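You operate a simulated robot arm through the tools that you are given. There is no shell and no other tool. Be economical: measure what you need, move in short steps, check, and stop when the job is done.

The job below is to be done with a simulated robot arm. You get a single attempt, and the scene is never put back.

TASK
Start the loaded block, hold it, switch the suction on for the shift and let it finish.
Fine: guard shut first and left shut; one hold; the suction stays on.
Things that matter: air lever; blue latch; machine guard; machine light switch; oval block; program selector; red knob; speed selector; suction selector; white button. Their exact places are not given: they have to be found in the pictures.

The check looks at the end state, three seconds after you hand in, the way a careful person would. Anything else that was tipped, shoved, dropped, spilled or broken makes it a failure.

THE ROBOT
A 6-joint arm with a two-finger parallel gripper on a trunk, on a base that drives. Base frame: it is fixed to the floor where the robot stands at the start and does not move with it; the origin is under the middle of the robot, x ahead of it, y to its left, z up; the surface under the hand at the start is at about z = 850. Lengths are in mm, angles in rad, forces in N, time in s.
With the tool pointing down near the work surface it reaches from about 100 to 700 mm from the robot's upright axis, wherever it stands. Its first joint turns from -2.897 to 2.897 rad. Places, roughly: air lever [300, -300, 500]; blue latch [600, 600, 900]; machine guard [900, -200, 1100]; machine light switch [200, -500, 1300]; oval block (11x5x3 cm) [300, -900, 300]; program selector [100, -500, 1500]; red knob [100, -500, 1400]; speed selector [100, -600, 1500]; suction selector [0, -600, 1500]; white button [200, -500, 1600]. Payload 3.91 kg.
Tool frame: the origin (TCP) lies between the finger pads and is the grasp point; the fingertips stand 30 mm ahead of it; z points along the fingers, y is the line along which they close. Largest opening 110 mm; finger width 20, thickness 10; the body of the gripper, 48 by 112 mm, starts 55 mm behind the TCP.
Orientation is that of the tool frame in the base frame, as [roll, pitch, yaw] about the fixed x, y, z axes, in that order (R = Rz(yaw) Ry(pitch) Rx(roll)). With the fingers straight down and closing along the base's y, the tool's x points along the base's -x, its y along +y and its z along -z.

THE INTERFACE
- The arm moves only by the tool apply_moves. Its argument "moves" is a list of rows, each a list of 7 numbers: the shift along the tool's x, y, z in mm, then the turn, a rotation vector about the tool's x, y, z in rad, then the closure in counts, from 0 (fully open) to 255 (shut). In form: [[tx, ty, tz, ax, ay, az, claw], ...]. A call has 1 to 8 rows; each row is the pose to reach, as a shift and turn from the pose commanded when the call began, along the tool's axes at that moment. Each row takes 0.2 s and may step no farther than 50 mm and 0.15 rad from the row before; otherwise, or with a gripper value out of range, the whole call is refused. A pose out of reach is approached as far as the arm can. The call stops where the force on the tool passes 40 N (or 10 N more than at its start, if that is more) or the arm is blocked; 0.2 s more then pass. The fingers move at their own pace (about 45 mm/s each) and stop on an object; they squeeze with about 37 N. The grip force told is the motor's: it shows also when the fingers shut on nothing. Time passes only in rows, and 0.2 s behind the last, so rows that repeat a pose let the fingers close. It gives the time, the measured TCP pose, the force on the tool (base axes), the opening and the grip force at its end, in the units of the frame above (readings bear some noise), with the torque about the TCP (base axes, N m) and any sound that the robot's microphone picked up, and new pictures: "show" is both (left out), scene, wrist or none.
- Cameras (640 x 400 px; columns grow to the right, rows downward): "scene" is now at [8.3, 80.9, 1363.3]; the picture's right is [-0.65, -0.76, 0.00], its down [-0.13, 0.11, -0.99] and it looks along [0.75, -0.64, -0.17] (base axes); focal length 214 px, centre (320, 200). "wrist" rides on the gripper at [71, 22, -107] in the tool frame; the picture's right is [-0.29, 0.96, 0.00], its down [-0.76, -0.23, -0.61] and it looks along [-0.58, -0.18, 0.79] (tool axes); focal length 243 px, centre (320, 200).
- lift_body(by): slides the trunk up (or, below 0, down) by that many mm; the arm and the scene camera ride with it, the base frame stays. It gives what a move gives, with no picture.
- drive_base(legs): drives the robot by 1 to 6 legs, each [ahead, left, turn to the left] in mm, mm and rad, along the robot's own axes; the way and the turn of a leg run together, so that a leg with both is an arc; at most 1500 mm and 3.142 rad a leg. The arm and the cameras ride along, it lands a little off, and it stops where it bumps. It gives what a move gives, and a new picture of the scene camera.
- turn_head(pan, tilt): turns the head with the scene camera to pan (to the left, within 1.501 rad either way) and tilt (down, from -0.506 to 1.204), counted from straight ahead of the robot. It gives what a move gives, and a new picture of the scene camera.
- measure_at(camera, pixels): for up to 12 pixels [column, row] of the newest picture of that camera ("zoom" is the newest enlarged one), the place [x, y, z] in the base frame of the surface seen there, good to about 2 mm, but the place of the scene camera against the robot may be out by one fixed shift of up to 18 mm in any direction. No time passes.
- zoom(camera, box): a new picture of the part [left, top, right, bottom] of that camera's present view, enlarged. No time passes.
- sign_off(): hands the job in; it is judged then, once.

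Keep the steps short. Do not move on a guess: measure, check each grasp and each placing, and mend mistakes. In all there are 80 turns and 260 pictures (those below and enlarged ones count). Leave the gripper open and the arm clear of the work at the hand-in unless told otherwise, and finish with a single line.

The tools are called after "Emit:" as a command line: name --pt "numbers of a row" for each row, then --argument value for the rest, lists and objects as JSON in quotes. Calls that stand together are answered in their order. apply_moves: Moves the arm, as the interface text tells. Its arguments: {"type":"object","properties":{"moves":{"type":"array"},"show":{"type":"string","enum":["both","scene","wrist","none"]}},"required":["moves"]} The other tools are called the same way: lift_body (by) slides the trunk up or down; drive_base (legs) drives the base; turn_head (pan, tilt) turns the head that bears the scene camera; measure_at (camera, pixels) gives the place of the surface under pixels of a picture; zoom (camera, box) takes an enlarged picture of a part of a camera's view; sign_off () hands the job in.

At the start:

```text
time: 0.0
eef_pos: [395.4, -259.1, 999.9]
tool_rot: [3.14, 0.0, 3.141]
wrist_force: [0.0, -0.2, 0.1]
moment: [0.0, 0.0, -0.02]
grip_width: 109.8
grasp_force: 0.0
trunk travel left (down, up): [-275.0, 315.0]
robot x, y, heading: [-2.2, 1.6, -0.003]
head pan, tilt: [-0.712, 0.173]
```

scene: 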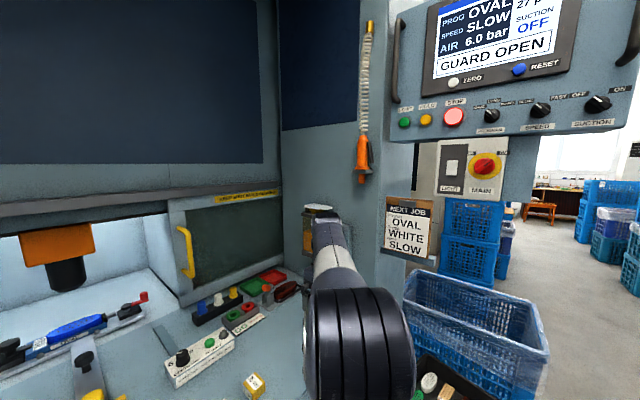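
wrist: 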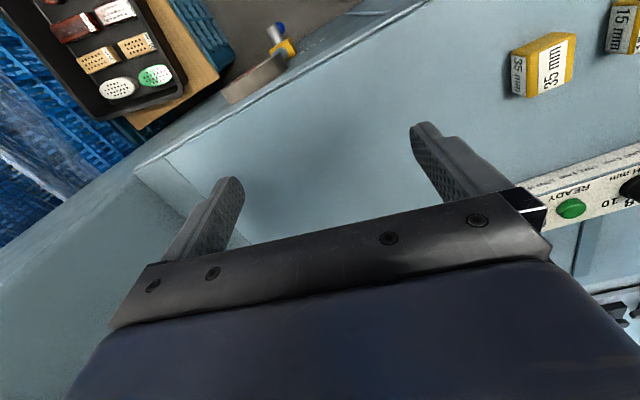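

I see a machine with a screen at upper right showing GUARD OPEN, and controls under it. I'll zoom in on the panel, the guard and the table.

Emit:
zoom --camera "scene" --box '[380, 0, 640, 162]'

Emit:
zoom --camera "scene" --box '[0, 180, 320, 400]'

Emit:
zoom --camera "scene" --box '[340, 120, 540, 270]'

Emit:
turn_head --pan 0.2 --tilt 0.3

```text
2.46 times, centred on (510, 81) of scene
```

zoom: 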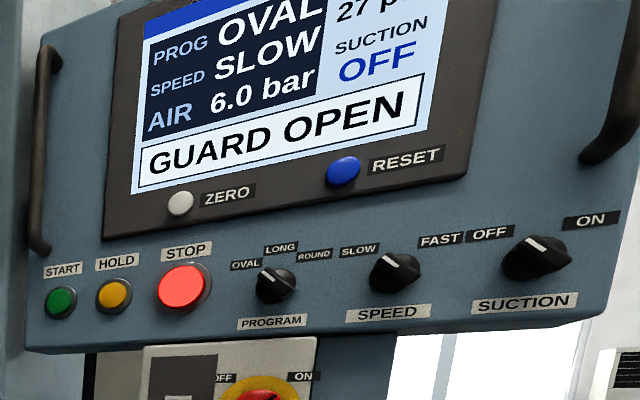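

```text
1.82 times, centred on (160, 290) of scene
```

zoom: 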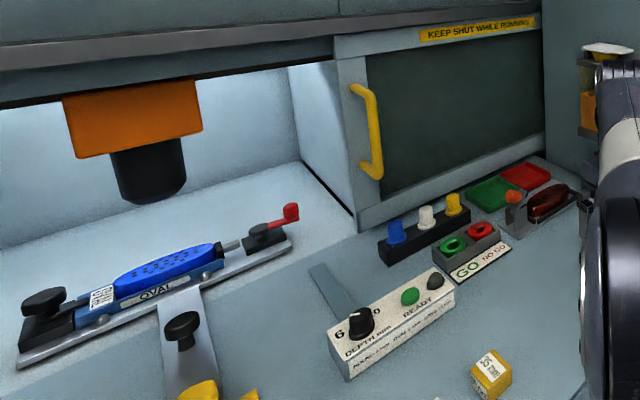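

```text
2.67 times, centred on (440, 195) of scene
```

zoom: 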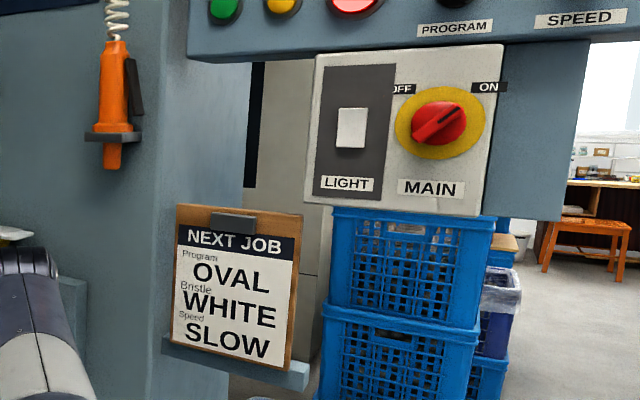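

```text
time: 1.2
eef_pos: [395.0, -259.6, 1000.0]
tool_rot: [3.141, 0.0, 3.14]
wrist_force: [1.0, -0.9, 0.4]
moment: [0.02, 0.0, 0.03]
grip_width: 109.9
grasp_force: 0.1
trunk travel left (down, up): [-275.0, 315.0]
robot x, y, heading: [-3.4, -2.0, 0.0]
head pan, tilt: [0.201, 0.3]
```

scene: 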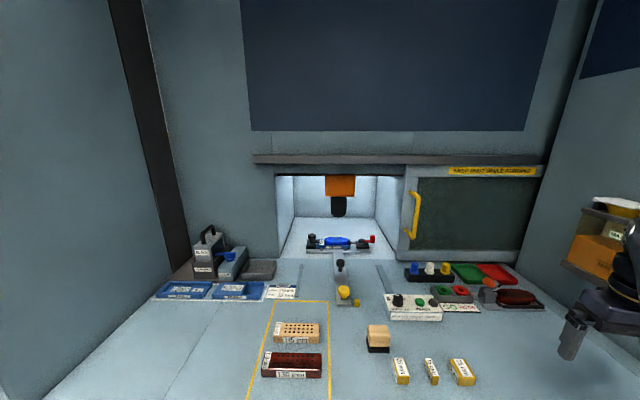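

Now the whole front is in view. Zooming on the opening and the guard.

Emit:
zoom --camera "scene" --box '[260, 150, 420, 310]'

Emit:
zoom --camera "scene" --box '[380, 150, 560, 330]'

Emit:
zoom --camera "scene" --box '[140, 210, 300, 310]'

Emit:
measure_at --camera "scene" --pixels '[[415, 200], [410, 215], [415, 235], [406, 210], [450, 210], [278, 200], [300, 200], [404, 175], [344, 296], [411, 303], [335, 243], [530, 190]]'

```text
2.50 times, centred on (340, 230) of scene
```

zoom: 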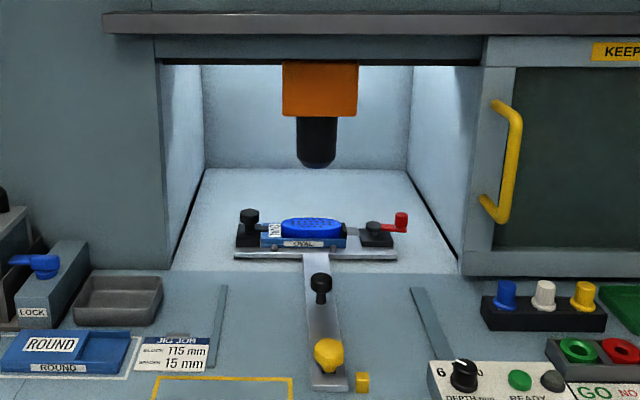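

```text
2.22 times, centred on (470, 240) of scene
```

zoom: 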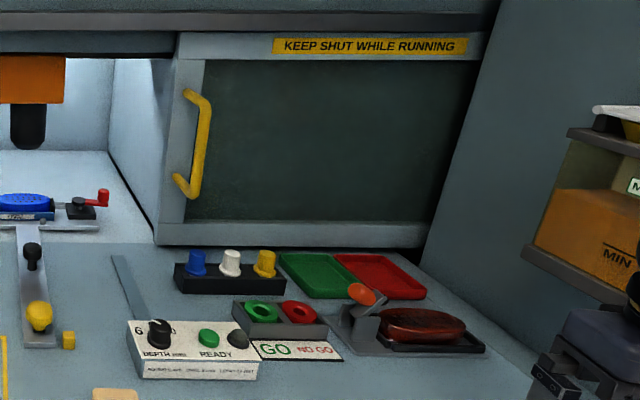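

```text
4.00 times, centred on (220, 260) of scene
```

zoom: 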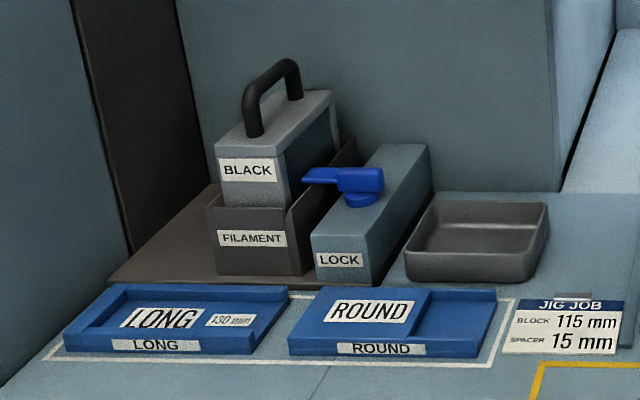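

```text
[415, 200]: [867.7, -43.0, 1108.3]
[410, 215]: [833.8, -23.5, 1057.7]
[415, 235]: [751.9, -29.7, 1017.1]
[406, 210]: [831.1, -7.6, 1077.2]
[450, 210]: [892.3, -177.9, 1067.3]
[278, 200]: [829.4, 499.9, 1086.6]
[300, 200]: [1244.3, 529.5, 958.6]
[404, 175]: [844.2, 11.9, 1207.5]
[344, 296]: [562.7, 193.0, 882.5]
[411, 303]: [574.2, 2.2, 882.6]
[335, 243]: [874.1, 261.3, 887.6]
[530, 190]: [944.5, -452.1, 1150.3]
```

I need the machine's front direction, i.e. the guard's slide line. Measuring along the rail, frame and handle.

Emit:
zoom --camera "scene" --box '[390, 160, 470, 260]'

Emit:
measure_at --camera "scene" --pixels '[[262, 160], [330, 160], [400, 160], [530, 161], [420, 172], [520, 172], [412, 250], [500, 256], [268, 230], [265, 200], [545, 230]]'

```text
4.00 times, centred on (430, 210) of scene
```

zoom: 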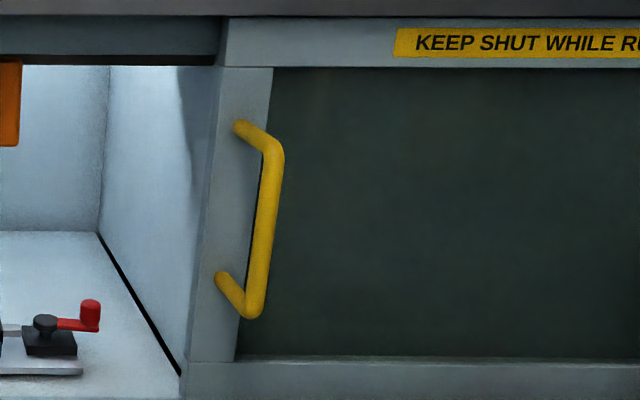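

```text
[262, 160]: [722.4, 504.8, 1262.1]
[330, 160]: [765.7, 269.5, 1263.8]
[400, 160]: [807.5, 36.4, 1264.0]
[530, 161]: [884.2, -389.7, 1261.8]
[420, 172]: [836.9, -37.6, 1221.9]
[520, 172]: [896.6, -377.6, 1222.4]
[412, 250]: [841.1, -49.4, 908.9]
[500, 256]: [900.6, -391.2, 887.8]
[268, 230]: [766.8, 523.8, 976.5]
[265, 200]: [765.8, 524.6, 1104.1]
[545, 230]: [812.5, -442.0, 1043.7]
```

The machine front runs along (-0.178, 0.984), so it is yawed about 0.18 rad. Next I measure the handle in this zoom, then turn the head to the panel.

Emit:
measure_at --camera "zoom" --pixels '[[274, 160], [266, 220], [254, 300], [242, 128], [222, 280], [225, 200], [350, 220], [350, 375], [210, 375], [300, 45]]'

Emit:
measure_at --camera "scene" --pixels '[[60, 395], [150, 395], [300, 395], [400, 395], [500, 395], [340, 265], [340, 292], [357, 303], [285, 170], [600, 330]]'

Emit:
turn_head --pan -1.15 --tilt -0.1

```text
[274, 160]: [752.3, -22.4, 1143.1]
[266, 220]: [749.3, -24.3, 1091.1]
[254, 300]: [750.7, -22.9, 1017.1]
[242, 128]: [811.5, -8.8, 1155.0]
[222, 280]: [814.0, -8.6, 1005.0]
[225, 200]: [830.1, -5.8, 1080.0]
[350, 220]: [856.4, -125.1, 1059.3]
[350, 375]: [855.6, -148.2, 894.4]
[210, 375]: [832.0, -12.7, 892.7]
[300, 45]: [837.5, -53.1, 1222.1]
```

```text
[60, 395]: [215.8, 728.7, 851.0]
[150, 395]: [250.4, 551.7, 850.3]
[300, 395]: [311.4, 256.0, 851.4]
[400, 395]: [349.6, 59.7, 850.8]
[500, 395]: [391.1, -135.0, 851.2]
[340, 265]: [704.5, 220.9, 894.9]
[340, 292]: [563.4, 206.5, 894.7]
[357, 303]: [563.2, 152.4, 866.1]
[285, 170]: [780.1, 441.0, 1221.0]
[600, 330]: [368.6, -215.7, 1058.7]
```

```text
time: 2.7
eef_pos: [394.8, -259.4, 999.2]
tool_rot: [-3.141, -0.002, -3.141]
wrist_force: [0.0, 0.3, 0.5]
moment: [0.01, 0.04, 0.02]
grip_width: 109.7
grasp_force: 0.1
trunk travel left (down, up): [-275.0, 315.0]
robot x, y, heading: [-2.5, -2.0, -0.004]
head pan, tilt: [-1.15, -0.099]
```

scene: 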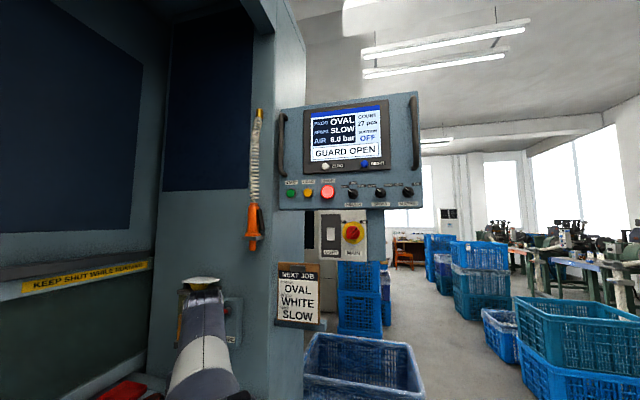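

The handle bar is at about (750, -23), z 1010–1150, standing 80 mm off the frame. Zooming on the panel and measuring its buttons.

Emit:
zoom --camera "scene" --box '[270, 90, 430, 215]'

Emit:
zoom --camera "scene" --box '[276, 170, 426, 214]'

```text
3.20 times, centred on (350, 152) of scene
```

zoom: 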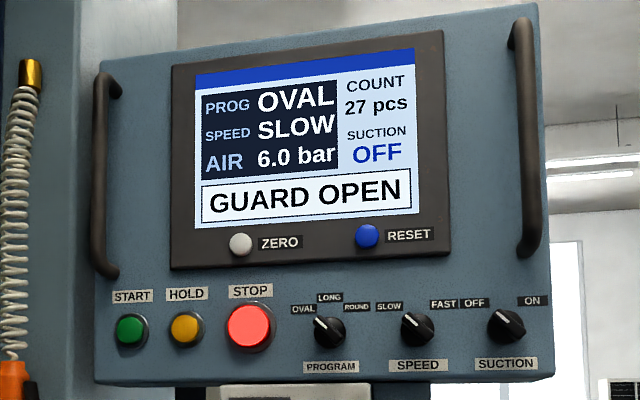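

```text
4.27 times, centred on (351, 192) of scene
```

zoom: 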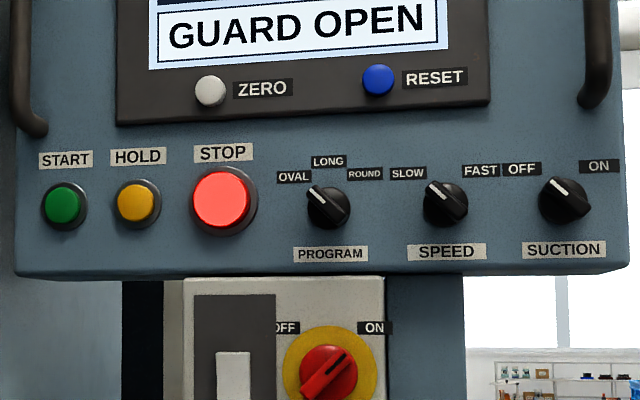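

Measuring the control caps and the panel face.

Emit:
measure_at --camera "zoom" --pixels '[[62, 203], [134, 202], [220, 200], [327, 205], [445, 203], [564, 200], [552, 183], [30, 235], [400, 225], [610, 230], [100, 225], [575, 215]]'

Emit:
zoom --camera "scene" --box '[385, 170, 425, 214]'

```text
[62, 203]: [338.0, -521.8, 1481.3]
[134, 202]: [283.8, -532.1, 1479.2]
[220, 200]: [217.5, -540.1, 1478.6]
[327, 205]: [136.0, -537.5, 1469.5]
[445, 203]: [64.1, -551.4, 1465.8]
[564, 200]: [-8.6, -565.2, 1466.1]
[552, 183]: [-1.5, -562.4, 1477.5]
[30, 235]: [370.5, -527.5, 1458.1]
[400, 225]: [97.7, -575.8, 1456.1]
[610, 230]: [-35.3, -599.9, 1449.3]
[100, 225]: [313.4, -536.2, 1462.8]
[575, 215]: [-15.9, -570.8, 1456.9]
```

```text
9.09 times, centred on (405, 192) of scene
```

zoom: 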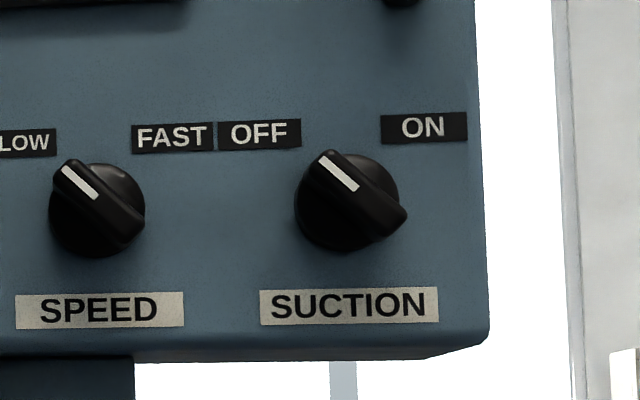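

The panel normal is (-0.176, 0.984, 0). Before driving I check where the table edge is relative to the robot, by looking down.

Emit:
turn_head --pan 0.0 --tilt 1.0

```text
time: 4.1
eef_pos: [394.9, -258.2, 999.8]
tool_rot: [-3.141, -0.001, 3.142]
wrist_force: [-0.5, 0.4, 0.2]
moment: [0.05, 0.0, 0.01]
grip_width: 109.8
grasp_force: 0.0
trunk travel left (down, up): [-275.0, 315.0]
robot x, y, heading: [-0.3, 1.7, -0.003]
head pan, tilt: [0.0, 1.0]
```

scene: 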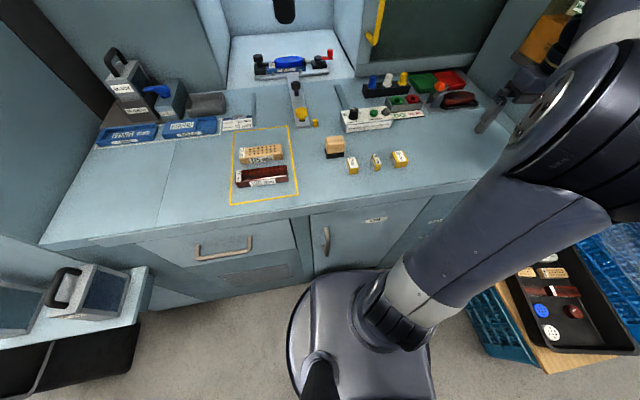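

Emit:
measure_at --camera "scene" --pixels '[[310, 212], [150, 236], [420, 190], [309, 240], [305, 280], [330, 285], [380, 275], [150, 272], [145, 310], [130, 375], [290, 340], [500, 300]]'

Emit:
zoom --camera "scene" --box '[440, 60, 640, 200]'

```text
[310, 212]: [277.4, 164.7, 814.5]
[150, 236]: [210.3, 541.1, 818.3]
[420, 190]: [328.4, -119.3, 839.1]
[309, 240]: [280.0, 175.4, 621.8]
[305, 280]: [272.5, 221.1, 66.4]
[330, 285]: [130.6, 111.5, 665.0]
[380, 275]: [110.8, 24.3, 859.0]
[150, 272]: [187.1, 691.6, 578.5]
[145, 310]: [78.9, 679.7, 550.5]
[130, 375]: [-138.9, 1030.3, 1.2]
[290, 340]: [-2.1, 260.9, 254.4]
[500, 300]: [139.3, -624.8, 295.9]
```

```text
2.86 times, centred on (540, 130) of scene
```

zoom: 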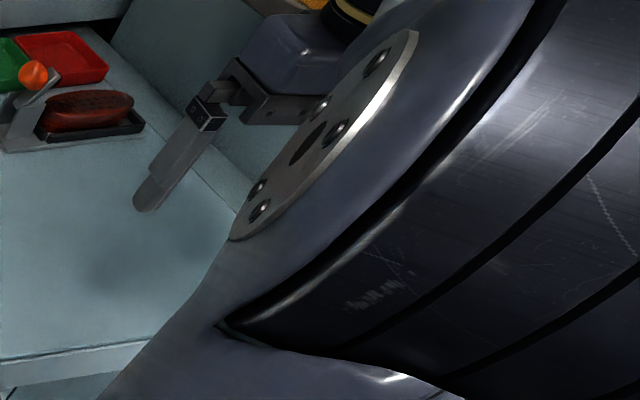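

The base is close to the cabinet already, and a horizontal tool gives enough reach. The guard bar is on the line u=(0.984, 0.178), v=(-0.178, 0.984). I'll tip the tool toward horizontal and close the fingers while moving forward to about (600, -120, 1080), which is clear of everything.

Emit:
apply_moves --pt "-25 17 -10 0 -0.149 0 255" --pt "-51 35 -20 0 -0.298 0 255" --pt "-77 52 -30 0 -0.447 0 255" --pt "-102 70 -40 0 -0.596 0 255" --pt "-128 87 -50 0 -0.745 0 255" --pt "-154 104 -60 0 -0.894 0 255" --pt "-179 122 -70 0 -1.043 0 255" --pt "-205 139 -80 0 -1.192 0 255" --show "scene"

```text
time: 5.9
eef_pos: [599.4, -120.7, 1078.8]
tool_rot: [3.141, 1.192, 3.141]
wrist_force: [-0.6, -0.7, -0.9]
moment: [0.01, -0.02, 0.0]
grip_width: 0.0
grasp_force: 36.9
trunk travel left (down, up): [-275.0, 315.0]
robot x, y, heading: [0.4, -0.3, -0.005]
head pan, tilt: [0.0, 1.0]
```

scene: 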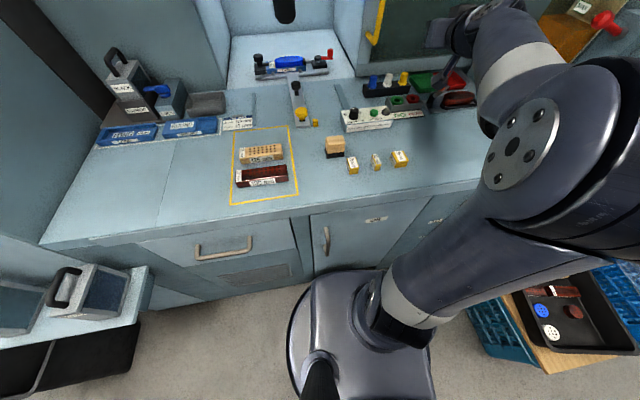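

Fingers are shut. Now I finish the tilt with the machine yaw, bringing the TCP to (667, -93, 1080), right of the handle and short of it.

Emit:
apply_moves --pt "-8 9 20 -0.06 -0.126 -0.012 255" --pt "-16 18 41 -0.119 -0.253 -0.023 255" --pt "-25 28 62 -0.178 -0.379 -0.035 255" --show "wrist"

Emit:
turn_head --pan -0.1 --tilt 0.4

```text
time: 6.7
eef_pos: [666.8, -93.8, 1079.7]
tool_rot: [-0.533, 1.57, -0.351]
wrist_force: [-0.1, -0.1, 0.6]
moment: [0.03, 0.03, -0.01]
grip_width: 0.4
grasp_force: 37.3
trunk travel left (down, up): [-275.0, 315.0]
robot x, y, heading: [1.1, -0.5, -0.001]
head pan, tilt: [0.0, 1.0]
```

wrist: 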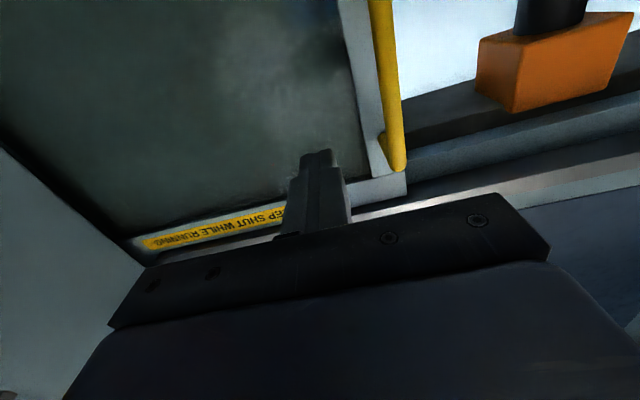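

```text
time: 7.7
eef_pos: [665.7, -93.8, 1080.7]
tool_rot: [-1.3, 1.568, -1.121]
wrist_force: [0.1, -0.1, 0.2]
moment: [-0.03, 0.0, -0.03]
grip_width: 0.0
grasp_force: 36.4
trunk travel left (down, up): [-275.0, 315.0]
robot x, y, heading: [2.5, 2.5, -0.0]
head pan, tilt: [-0.099, 0.4]
```

scene: 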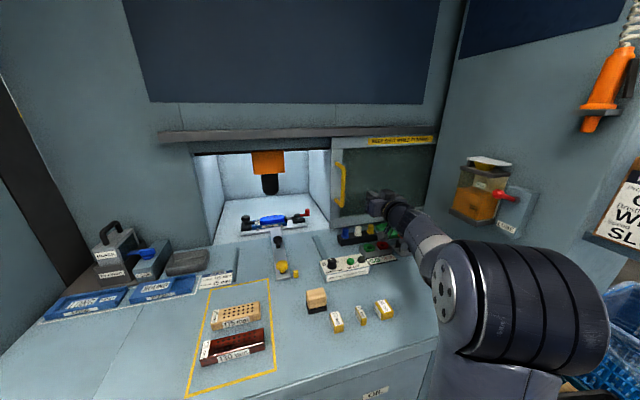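

The orientation is right (yaw 0.18). Measuring the handle and fingertip with the wrist camera, which has no fixed shift.

Emit:
measure_at --camera "wrist" --pixels '[[386, 60], [392, 110], [397, 155], [366, 90], [385, 175], [318, 158], [250, 60], [210, 228]]'

Emit:
measure_at --camera "scene" --pixels '[[344, 185], [342, 200], [355, 150], [372, 198]]'

Emit:
zoom --camera "scene" --box '[320, 150, 440, 240]'

```text
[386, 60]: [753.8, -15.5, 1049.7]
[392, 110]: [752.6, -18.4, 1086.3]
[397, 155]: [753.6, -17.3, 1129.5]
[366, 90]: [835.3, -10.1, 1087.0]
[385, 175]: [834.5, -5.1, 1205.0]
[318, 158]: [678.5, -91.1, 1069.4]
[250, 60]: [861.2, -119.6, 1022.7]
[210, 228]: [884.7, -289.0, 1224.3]
```

```text
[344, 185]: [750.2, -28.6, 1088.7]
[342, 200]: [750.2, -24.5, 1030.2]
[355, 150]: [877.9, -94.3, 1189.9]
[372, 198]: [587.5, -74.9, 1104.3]
```

```text
4.44 times, centred on (380, 195) of scene
```

zoom: 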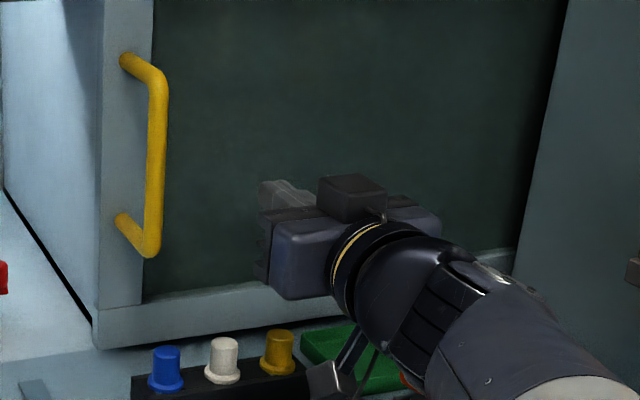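

Bar by wrist camera: (753, -17). The scene camera is off by only about (+3, +8). I advance 100 mm along the tool so the fingers reach beside the bar, then 30 mm left.

Emit:
apply_moves --pt "0 0 34 0 0 0 255" --pt "0 0 68 0 0 0 255" --pt "0 0 100 0 0 0 255" --pt "0 15 100 0 0 0 255" --pt "0 30 100 0 0 0 255" --show "both"

```text
time: 8.9
eef_pos: [760.5, -44.6, 1079.3]
tool_rot: [-0.675, 1.57, -0.493]
wrist_force: [0.3, 0.2, -0.3]
moment: [-0.01, -0.02, -0.03]
grip_width: 0.1
grasp_force: 37.0
trunk travel left (down, up): [-275.0, 315.0]
robot x, y, heading: [0.5, -0.0, 0.001]
head pan, tilt: [-0.099, 0.4]
```

scene: 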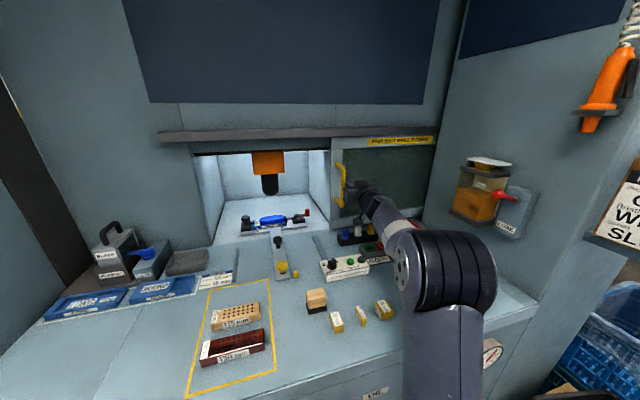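
wrist: 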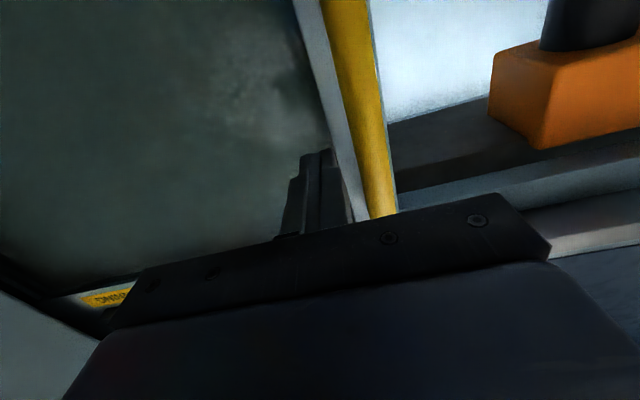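

The fingers are just right of the bar with no contact yet. Pushing the guard left in gentle steps.

Emit:
apply_moves --pt "0 12 0 0 0 0 255" --pt "0 30 0 0 0 0 255" --pt "0 55 0 0 0 0 255" --pt "0 80 0 0 0 0 255" --pt "0 105 0 0 0 0 255" --pt "0 130 0 0 0 0 255" --pt "0 155 0 0 0 0 255" --pt "0 180 0 0 0 0 255" --show "scene"

```text
time: 10.7
eef_pos: [729.7, 118.6, 1070.2]
tool_rot: [3.091, 1.52, -2.965]
wrist_force: [-0.6, 1.2, 0.5]
moment: [0.0, -0.02, 0.01]
grip_width: 0.0
grasp_force: 37.1
out of reach, approached as far as the arm can: row 8
trunk travel left (down, up): [-275.0, 315.0]
robot x, y, heading: [0.8, -1.1, -0.001]
head pan, tilt: [-0.099, 0.4]
```

scene: 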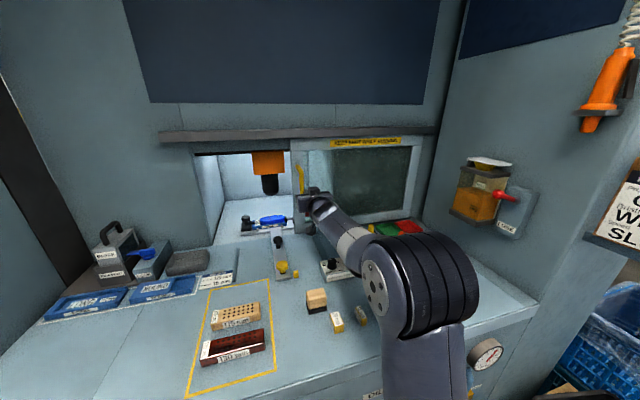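

The guard slides with about 1 N, but the arm is at its reach. I'll drive the base 200 mm along the machine front; the fingers ride along and carry the guard further.

Emit:
drive_base --legs '[[-36, 197, 0]]'

```text
time: 12.3
eef_pos: [692.1, 316.1, 1071.1]
tool_rot: [3.074, 1.524, -2.982]
wrist_force: [-0.6, 0.0, -0.3]
moment: [0.02, -0.02, 0.01]
grip_width: 0.0
grasp_force: 36.8
trunk travel left (down, up): [-275.0, 315.0]
robot x, y, heading: [-37.5, 195.7, 0.004]
head pan, tilt: [-0.099, 0.4]
```

scene: 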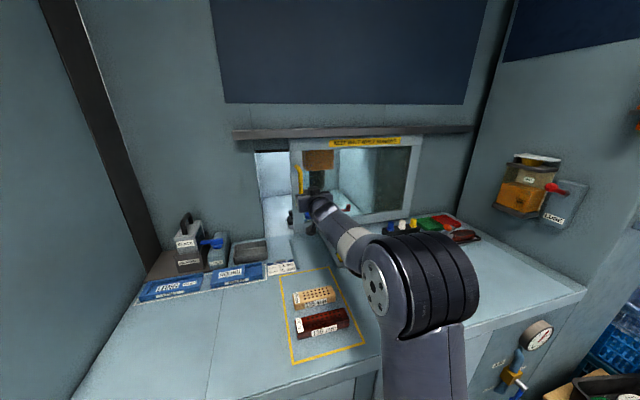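

Guard about two-thirds shut, bar near v≈206. Driving 90 mm more the same way, keeping off the end stop.

Emit:
drive_base --legs '[[-16, 89, 0]]'

Emit:
zoom --camera "scene" --box '[230, 120, 430, 245]'

```text
time: 13.4
eef_pos: [675.1, 404.9, 1071.8]
tool_rot: [3.07, 1.523, -2.985]
wrist_force: [-0.3, -1.0, 0.2]
moment: [-0.02, 0.0, 0.03]
grip_width: 0.0
grasp_force: 36.8
trunk travel left (down, up): [-275.0, 315.0]
robot x, y, heading: [-57.3, 285.8, -0.001]
head pan, tilt: [-0.099, 0.4]
```

scene: 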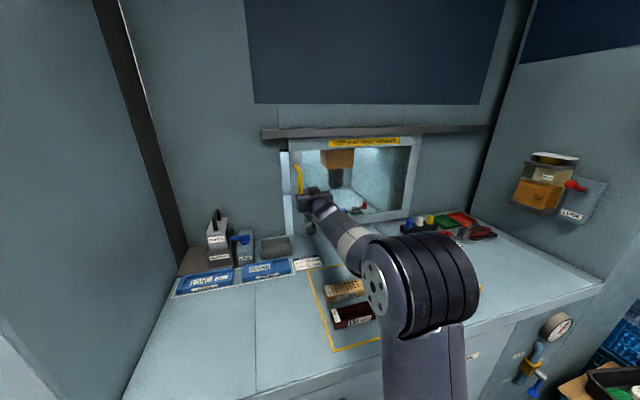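

```text
3.20 times, centred on (330, 182) of scene
```

zoom: 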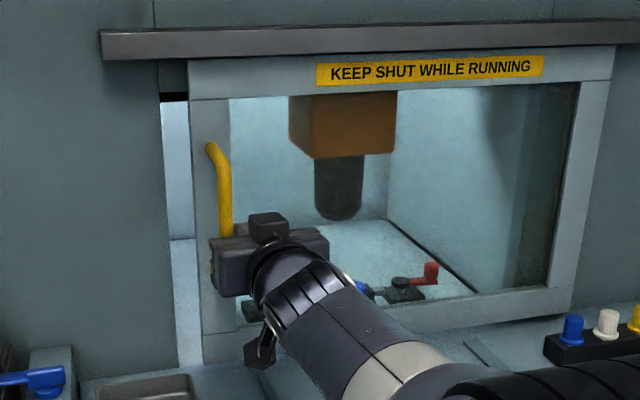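

A gap of about 28 zoom px remains. Measuring it.

Emit:
measure_at --camera "zoom" --pixels '[[155, 200], [150, 130], [197, 200], [195, 130], [197, 330], [168, 280], [160, 280]]'

Emit:
apply_moves --pt "0 15 0 0 0 0 255" --pt "0 30 0 0 0 0 255" --pt "0 30 0 0 0 0 255" --show "none"

```text
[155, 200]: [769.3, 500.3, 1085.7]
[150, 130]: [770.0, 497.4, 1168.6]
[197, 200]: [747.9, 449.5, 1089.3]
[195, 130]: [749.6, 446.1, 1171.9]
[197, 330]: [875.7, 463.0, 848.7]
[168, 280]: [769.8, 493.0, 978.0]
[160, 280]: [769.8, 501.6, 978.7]
```

```text
time: 14.2
eef_pos: [669.6, 429.3, 1070.8]
tool_rot: [3.067, 1.52, -2.978]
wrist_force: [-2.1, -3.2, 0.0]
moment: [-0.05, 0.03, 0.0]
grip_width: 0.4
grasp_force: 37.2
out of reach, approached as far as the arm can: row 2, 3
trunk travel left (down, up): [-275.0, 315.0]
robot x, y, heading: [-54.5, 289.1, -0.001]
head pan, tilt: [-0.099, 0.4]
```

About 41 mm gap before; the arm took 25 of that and is at its reach again. Driving 15 mm more.

Emit:
drive_base --legs '[[-3, 15, 0]]'

Emit:
zoom --camera "scene" --box '[250, 120, 410, 245]'

```text
time: 15.0
eef_pos: [666.0, 445.2, 1070.1]
tool_rot: [3.068, 1.522, -2.977]
wrist_force: [0.0, -0.1, -0.4]
moment: [0.0, -0.04, 0.01]
grip_width: 0.0
grasp_force: 36.6
trunk travel left (down, up): [-275.0, 315.0]
robot x, y, heading: [-52.8, 301.1, 0.003]
head pan, tilt: [-0.099, 0.4]
```

scene: 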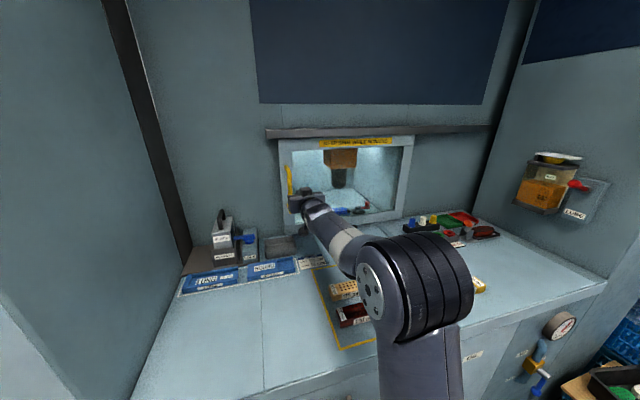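

```text
3.20 times, centred on (330, 182) of scene
```

zoom: 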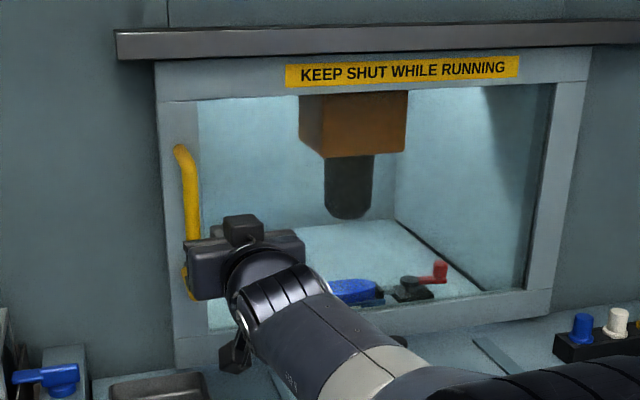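

The gap is gone. Looking at the screen to see whether it agrees.

Emit:
turn_head --pan -1.15 --tilt 0.0

Emit:
zoom --camera "scene" --box '[240, 100, 440, 240]'

```text
time: 16.3
eef_pos: [666.7, 444.4, 1071.4]
tool_rot: [3.07, 1.521, -2.975]
wrist_force: [0.0, 0.2, 1.3]
moment: [-0.03, 0.01, -0.02]
grip_width: 0.0
grasp_force: 36.9
trunk travel left (down, up): [-275.0, 315.0]
robot x, y, heading: [-56.6, 299.0, -0.001]
head pan, tilt: [-1.15, 0.0]
```

scene: 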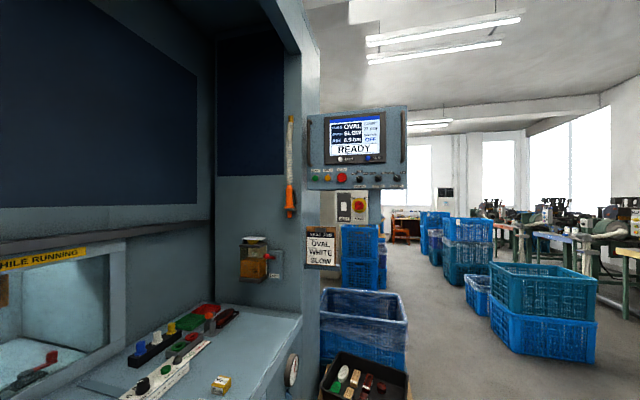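

```text
2.86 times, centred on (340, 170) of scene
```

zoom: 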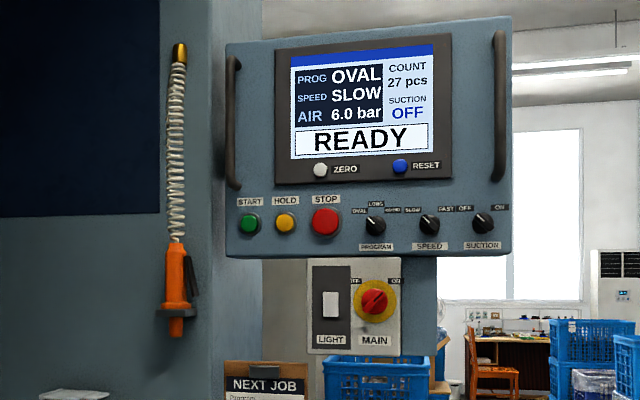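

The screen says READY. One more small nudge left, to be sure the guard is against its stop.

Emit:
drive_base --legs '[[-2, 12, 0]]'

Emit:
turn_head --pan -0.1 --tilt 0.3

Emit:
zoom --camera "scene" --box '[250, 120, 410, 245]'

```text
time: 17.0
eef_pos: [664.3, 455.6, 1070.6]
tool_rot: [3.069, 1.522, -2.978]
wrist_force: [-0.2, -0.3, -0.6]
moment: [0.02, 0.02, -0.03]
grip_width: 0.0
grasp_force: 36.7
trunk travel left (down, up): [-275.0, 315.0]
robot x, y, heading: [-57.8, 311.6, 0.0]
head pan, tilt: [-1.15, 0.0]
```

scene: 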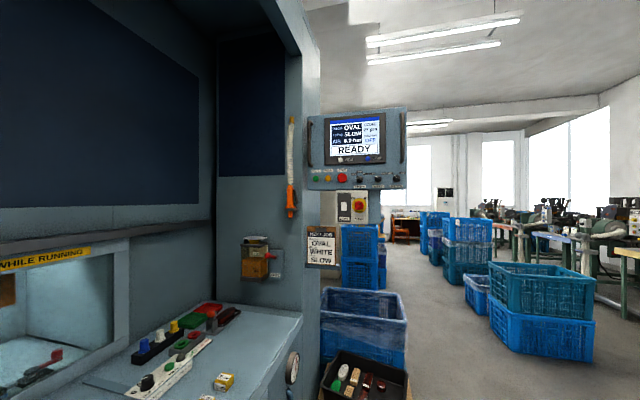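

```text
time: 18.3
eef_pos: [664.7, 456.6, 1070.7]
tool_rot: [3.072, 1.52, -2.974]
wrist_force: [-0.7, -0.6, 0.8]
moment: [-0.02, 0.0, -0.01]
grip_width: 0.3
grasp_force: 36.1
trunk travel left (down, up): [-275.0, 315.0]
robot x, y, heading: [-59.8, 311.2, 0.001]
head pan, tilt: [-0.099, 0.3]
```

scene: 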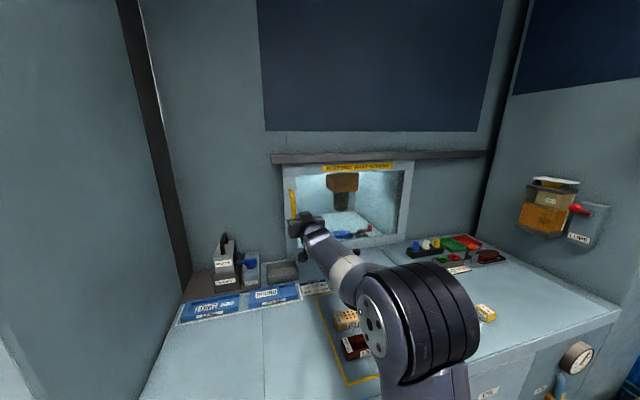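

```text
3.20 times, centred on (330, 182) of scene
```

zoom: 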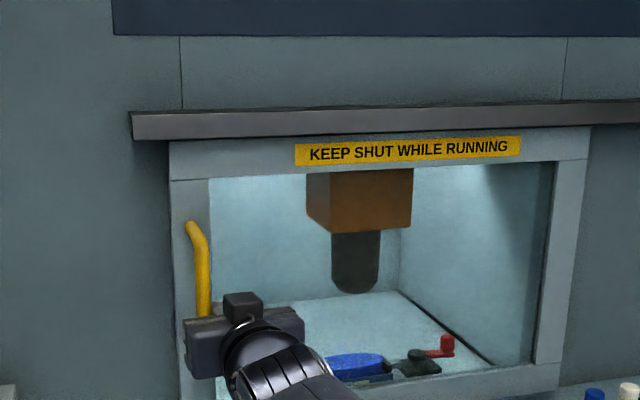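

No stop felt yet (no resistance). One more 12 mm nudge to see if there's a stop.

Emit:
drive_base --legs '[[-2, 12, 0]]'

Emit:
zoom --camera "scene" --box '[250, 120, 410, 245]'

```text
time: 19.1
eef_pos: [664.0, 460.6, 1071.3]
tool_rot: [2.997, 1.518, -3.057]
wrist_force: [5.7, -39.5, 0.4]
moment: [-0.1, -0.04, -0.42]
grip_width: 0.0
grasp_force: 36.5
trunk travel left (down, up): [-275.0, 315.0]
robot x, y, heading: [-60.4, 326.3, 0.002]
head pan, tilt: [-0.099, 0.3]
```

scene: 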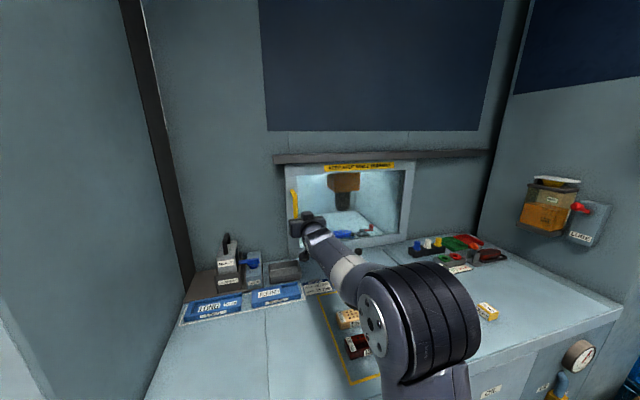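

```text
3.20 times, centred on (330, 182) of scene
```

zoom: 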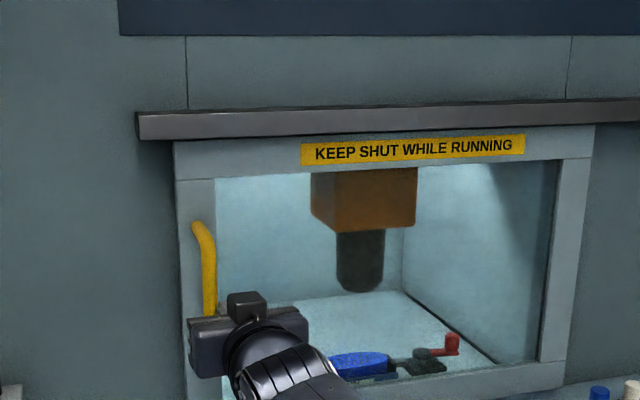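

39.5 N: the guard is at its stop. Now retreating: 35 mm right, then straight back 190 mm.

Emit:
apply_moves --pt "0 -15 0 0 0 0 255" --pt "0 -35 0 0 0 0 255" --pt "0 -45 -30 0 0 0 255" --pt "0 -50 -70 0 0 0 255" --pt "0 -50 -110 0 0 0 255" --pt "0 -50 -150 0 0 0 255" --pt "0 -50 -190 0 0 0 255" --show "scene"

```text
time: 20.7
eef_pos: [490.0, 370.8, 1082.7]
tool_rot: [3.06, 1.519, -2.993]
wrist_force: [0.6, -0.1, -0.1]
moment: [0.0, -0.02, 0.0]
grip_width: 0.1
grasp_force: 37.4
trunk travel left (down, up): [-275.0, 315.0]
robot x, y, heading: [-58.2, 322.1, 0.0]
head pan, tilt: [-0.099, 0.3]
```

scene: 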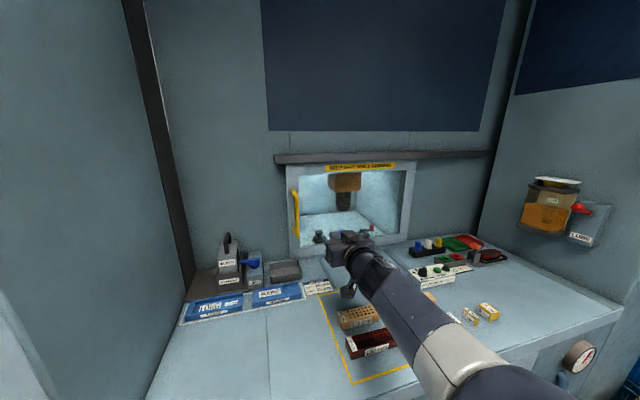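

Guard shut, arm clear. Now I back along the front by 247 mm and turn to face the panel (heading -1.39), with the arm clear of the table items.

Emit:
drive_base --legs '[[36, -245, 0], [0, 0, -1.39]]'

Emit:
turn_head --pan 0.0 --tilt 0.0

```text
time: 25.8
eef_pos: [146.2, -442.9, 1081.8]
tool_rot: [3.066, 1.517, 1.956]
wrist_force: [-0.1, 0.6, 0.3]
moment: [-0.04, 0.0, -0.01]
grip_width: 0.1
grasp_force: 36.8
trunk travel left (down, up): [-275.0, 315.0]
robot x, y, heading: [-23.5, 80.8, -1.338]
head pan, tilt: [-0.099, 0.3]
```

scene: 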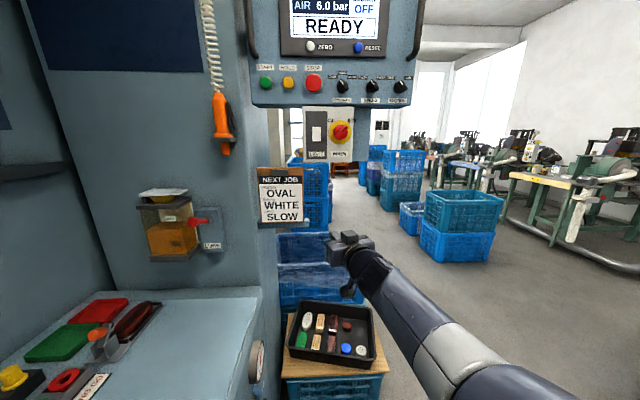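

```text
time: 26.6
eef_pos: [146.4, -443.4, 1081.6]
tool_rot: [3.066, 1.517, 1.953]
wrist_force: [0.5, 0.5, 0.1]
moment: [-0.01, -0.02, -0.01]
grip_width: 0.0
grasp_force: 36.8
trunk travel left (down, up): [-275.0, 315.0]
robot x, y, heading: [-22.7, 82.7, -1.341]
head pan, tilt: [0.0, 0.0]
```

scene: 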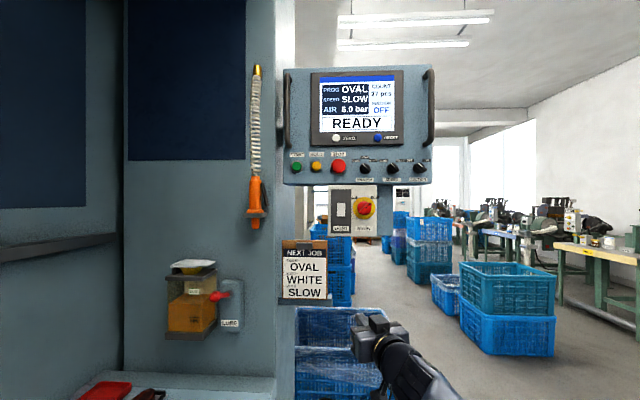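

READY is shown. Measuring the panel from here: face points top and bottom for the tilt, and the buttons.

Emit:
zoom --camera "scene" --box '[280, 120, 440, 200]'

Emit:
measure_at --camera "scene" --pixels '[[302, 85], [302, 130], [300, 180], [418, 80], [415, 135], [400, 180], [297, 167], [316, 166], [338, 166], [418, 167]]'

```text
4.00 times, centred on (360, 160) of scene
```

zoom: 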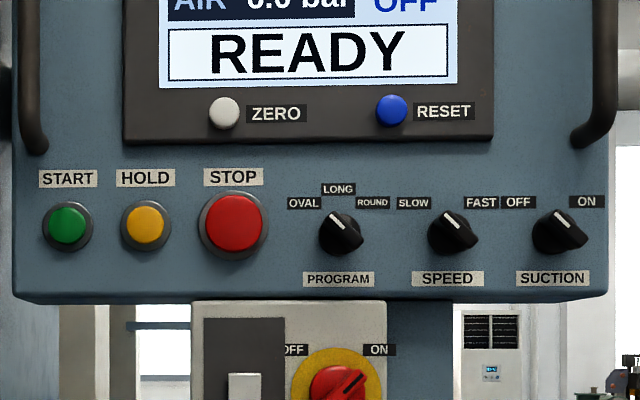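

```text
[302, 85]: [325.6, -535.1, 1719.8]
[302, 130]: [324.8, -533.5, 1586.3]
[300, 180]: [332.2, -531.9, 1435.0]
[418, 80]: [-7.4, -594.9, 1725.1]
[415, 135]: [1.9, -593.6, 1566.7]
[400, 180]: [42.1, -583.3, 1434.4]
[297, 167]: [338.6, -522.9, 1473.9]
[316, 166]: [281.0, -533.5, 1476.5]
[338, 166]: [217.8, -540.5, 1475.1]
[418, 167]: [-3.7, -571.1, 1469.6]
```

The panel is vertical with its face at v≈-584; START is at about (338, -523, 1475). Checking the orange blow gun and clipboard near START for clearance.

Emit:
measure_at --camera "scene" --pixels '[[255, 195], [257, 230], [256, 120], [305, 250], [288, 300], [290, 130], [270, 150], [340, 210], [365, 208]]'

Emit:
apply_moves --pt "0 0 -30 0.14 -0.027 0.004 255" --pt "0 0 -60 0.279 -0.0545 0.0075 255" --show "none"

Emit:
lift_body --by 300

```text
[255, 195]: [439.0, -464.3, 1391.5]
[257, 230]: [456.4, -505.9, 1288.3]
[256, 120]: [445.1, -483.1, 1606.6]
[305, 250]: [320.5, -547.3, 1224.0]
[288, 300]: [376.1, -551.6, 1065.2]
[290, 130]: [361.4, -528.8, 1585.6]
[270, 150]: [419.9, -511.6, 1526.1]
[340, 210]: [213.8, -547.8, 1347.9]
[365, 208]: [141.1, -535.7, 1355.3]
```

```text
time: 27.2
eef_pos: [101.3, -416.0, 1080.4]
tool_rot: [3.005, 1.553, 1.716]
wrist_force: [0.4, 0.1, 0.6]
moment: [0.01, -0.01, 0.01]
grip_width: 0.0
grasp_force: 36.9
out of reach, approached as far as the arm can: row 1, 2
trunk travel left (down, up): [-275.0, 315.0]
robot x, y, heading: [-24.2, 82.6, -1.343]
head pan, tilt: [0.0, 0.0]
```

```text
time: 30.2
eef_pos: [100.7, -416.3, 1380.8]
tool_rot: [2.982, 1.552, 1.693]
wrist_force: [-0.4, 0.9, -0.3]
moment: [0.01, 0.0, -0.02]
grip_width: 0.0
grasp_force: 36.9
trunk travel left (down, up): [-575.0, 15.0]
robot x, y, heading: [-23.8, 84.5, -1.342]
head pan, tilt: [0.0, 0.0]
```

The arm can't turn the tool to the right of its own radial line, so for the buttons on the left of the panel I'll press with a tool yawed about 0.45 rad leftward, away from the gun. Moving in front of START (TCP to (315, -438, 1476), yaw -0.94), still 60 mm short of it.

Emit:
apply_moves --pt "-32 33 0 -0.058 0 0 255" --pt "-63 66 0 -0.116 0 0 255" --pt "-95 99 0 -0.174 0 0 255" --pt "-95 133 27 -0.232 0 0 255" --pt "-95 166 54 -0.29 0 0 255" --pt "-95 199 81 -0.349 0 0 255" --show "wrist"

Emit:
turn_head --pan 0.1 --tilt 0.2

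```text
time: 31.6
eef_pos: [310.8, -431.4, 1478.6]
tool_rot: [1.731, 1.563, 0.765]
wrist_force: [-0.7, 0.8, 1.0]
moment: [0.01, 0.03, 0.03]
grip_width: 0.0
grasp_force: 37.0
out of reach, approached as far as the arm can: row 6
trunk travel left (down, up): [-575.0, 15.0]
robot x, y, heading: [-28.5, 80.9, -1.34]
head pan, tilt: [0.0, 0.0]
```

wrist: 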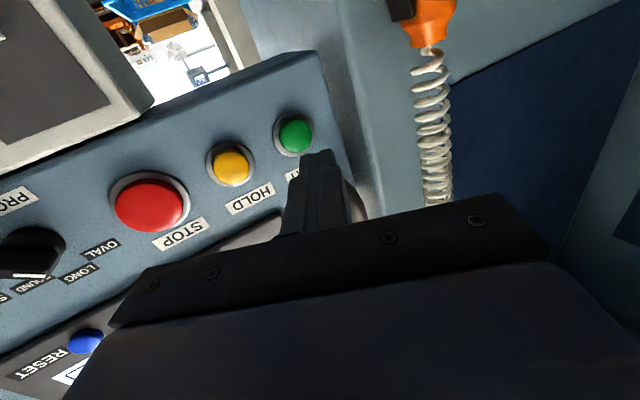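

```text
time: 32.3
eef_pos: [312.3, -430.7, 1475.6]
tool_rot: [1.835, 1.561, 0.869]
wrist_force: [0.4, 0.2, 0.3]
moment: [0.02, -0.01, 0.0]
grip_width: 0.0
grasp_force: 37.5
trunk travel left (down, up): [-575.0, 15.0]
robot x, y, heading: [-27.5, 81.1, -1.341]
head pan, tilt: [0.099, 0.201]
```

scene: 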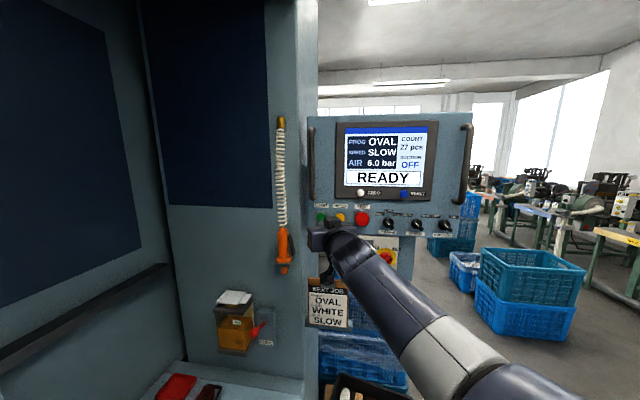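

The wrist camera sees START (296,134), HOLD (231,168), STOP (150,205). Measuring them precisely.

Emit:
measure_at --camera "wrist" --pixels '[[296, 134], [231, 168], [150, 205], [275, 150], [212, 180], [185, 150], [318, 158]]'

Emit:
measure_at --camera "scene" --pixels '[[320, 218], [340, 218], [362, 218], [446, 225]]'

Emit:
zoom --camera "scene" --box '[305, 190, 405, 260]'

```text
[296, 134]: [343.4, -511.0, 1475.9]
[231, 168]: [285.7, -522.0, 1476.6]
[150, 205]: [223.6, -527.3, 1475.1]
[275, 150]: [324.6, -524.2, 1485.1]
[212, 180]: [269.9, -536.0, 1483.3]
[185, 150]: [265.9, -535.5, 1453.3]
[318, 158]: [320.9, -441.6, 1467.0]
```

```text
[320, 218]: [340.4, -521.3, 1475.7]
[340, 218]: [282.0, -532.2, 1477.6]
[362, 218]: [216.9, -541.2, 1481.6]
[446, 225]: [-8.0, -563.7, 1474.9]
```

```text
5.71 times, centred on (355, 225) of scene
```

zoom: 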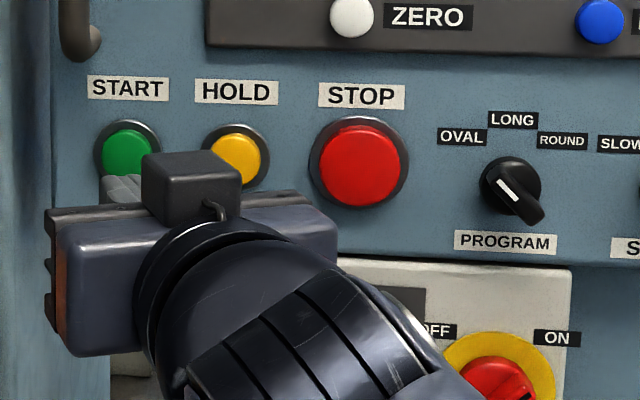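

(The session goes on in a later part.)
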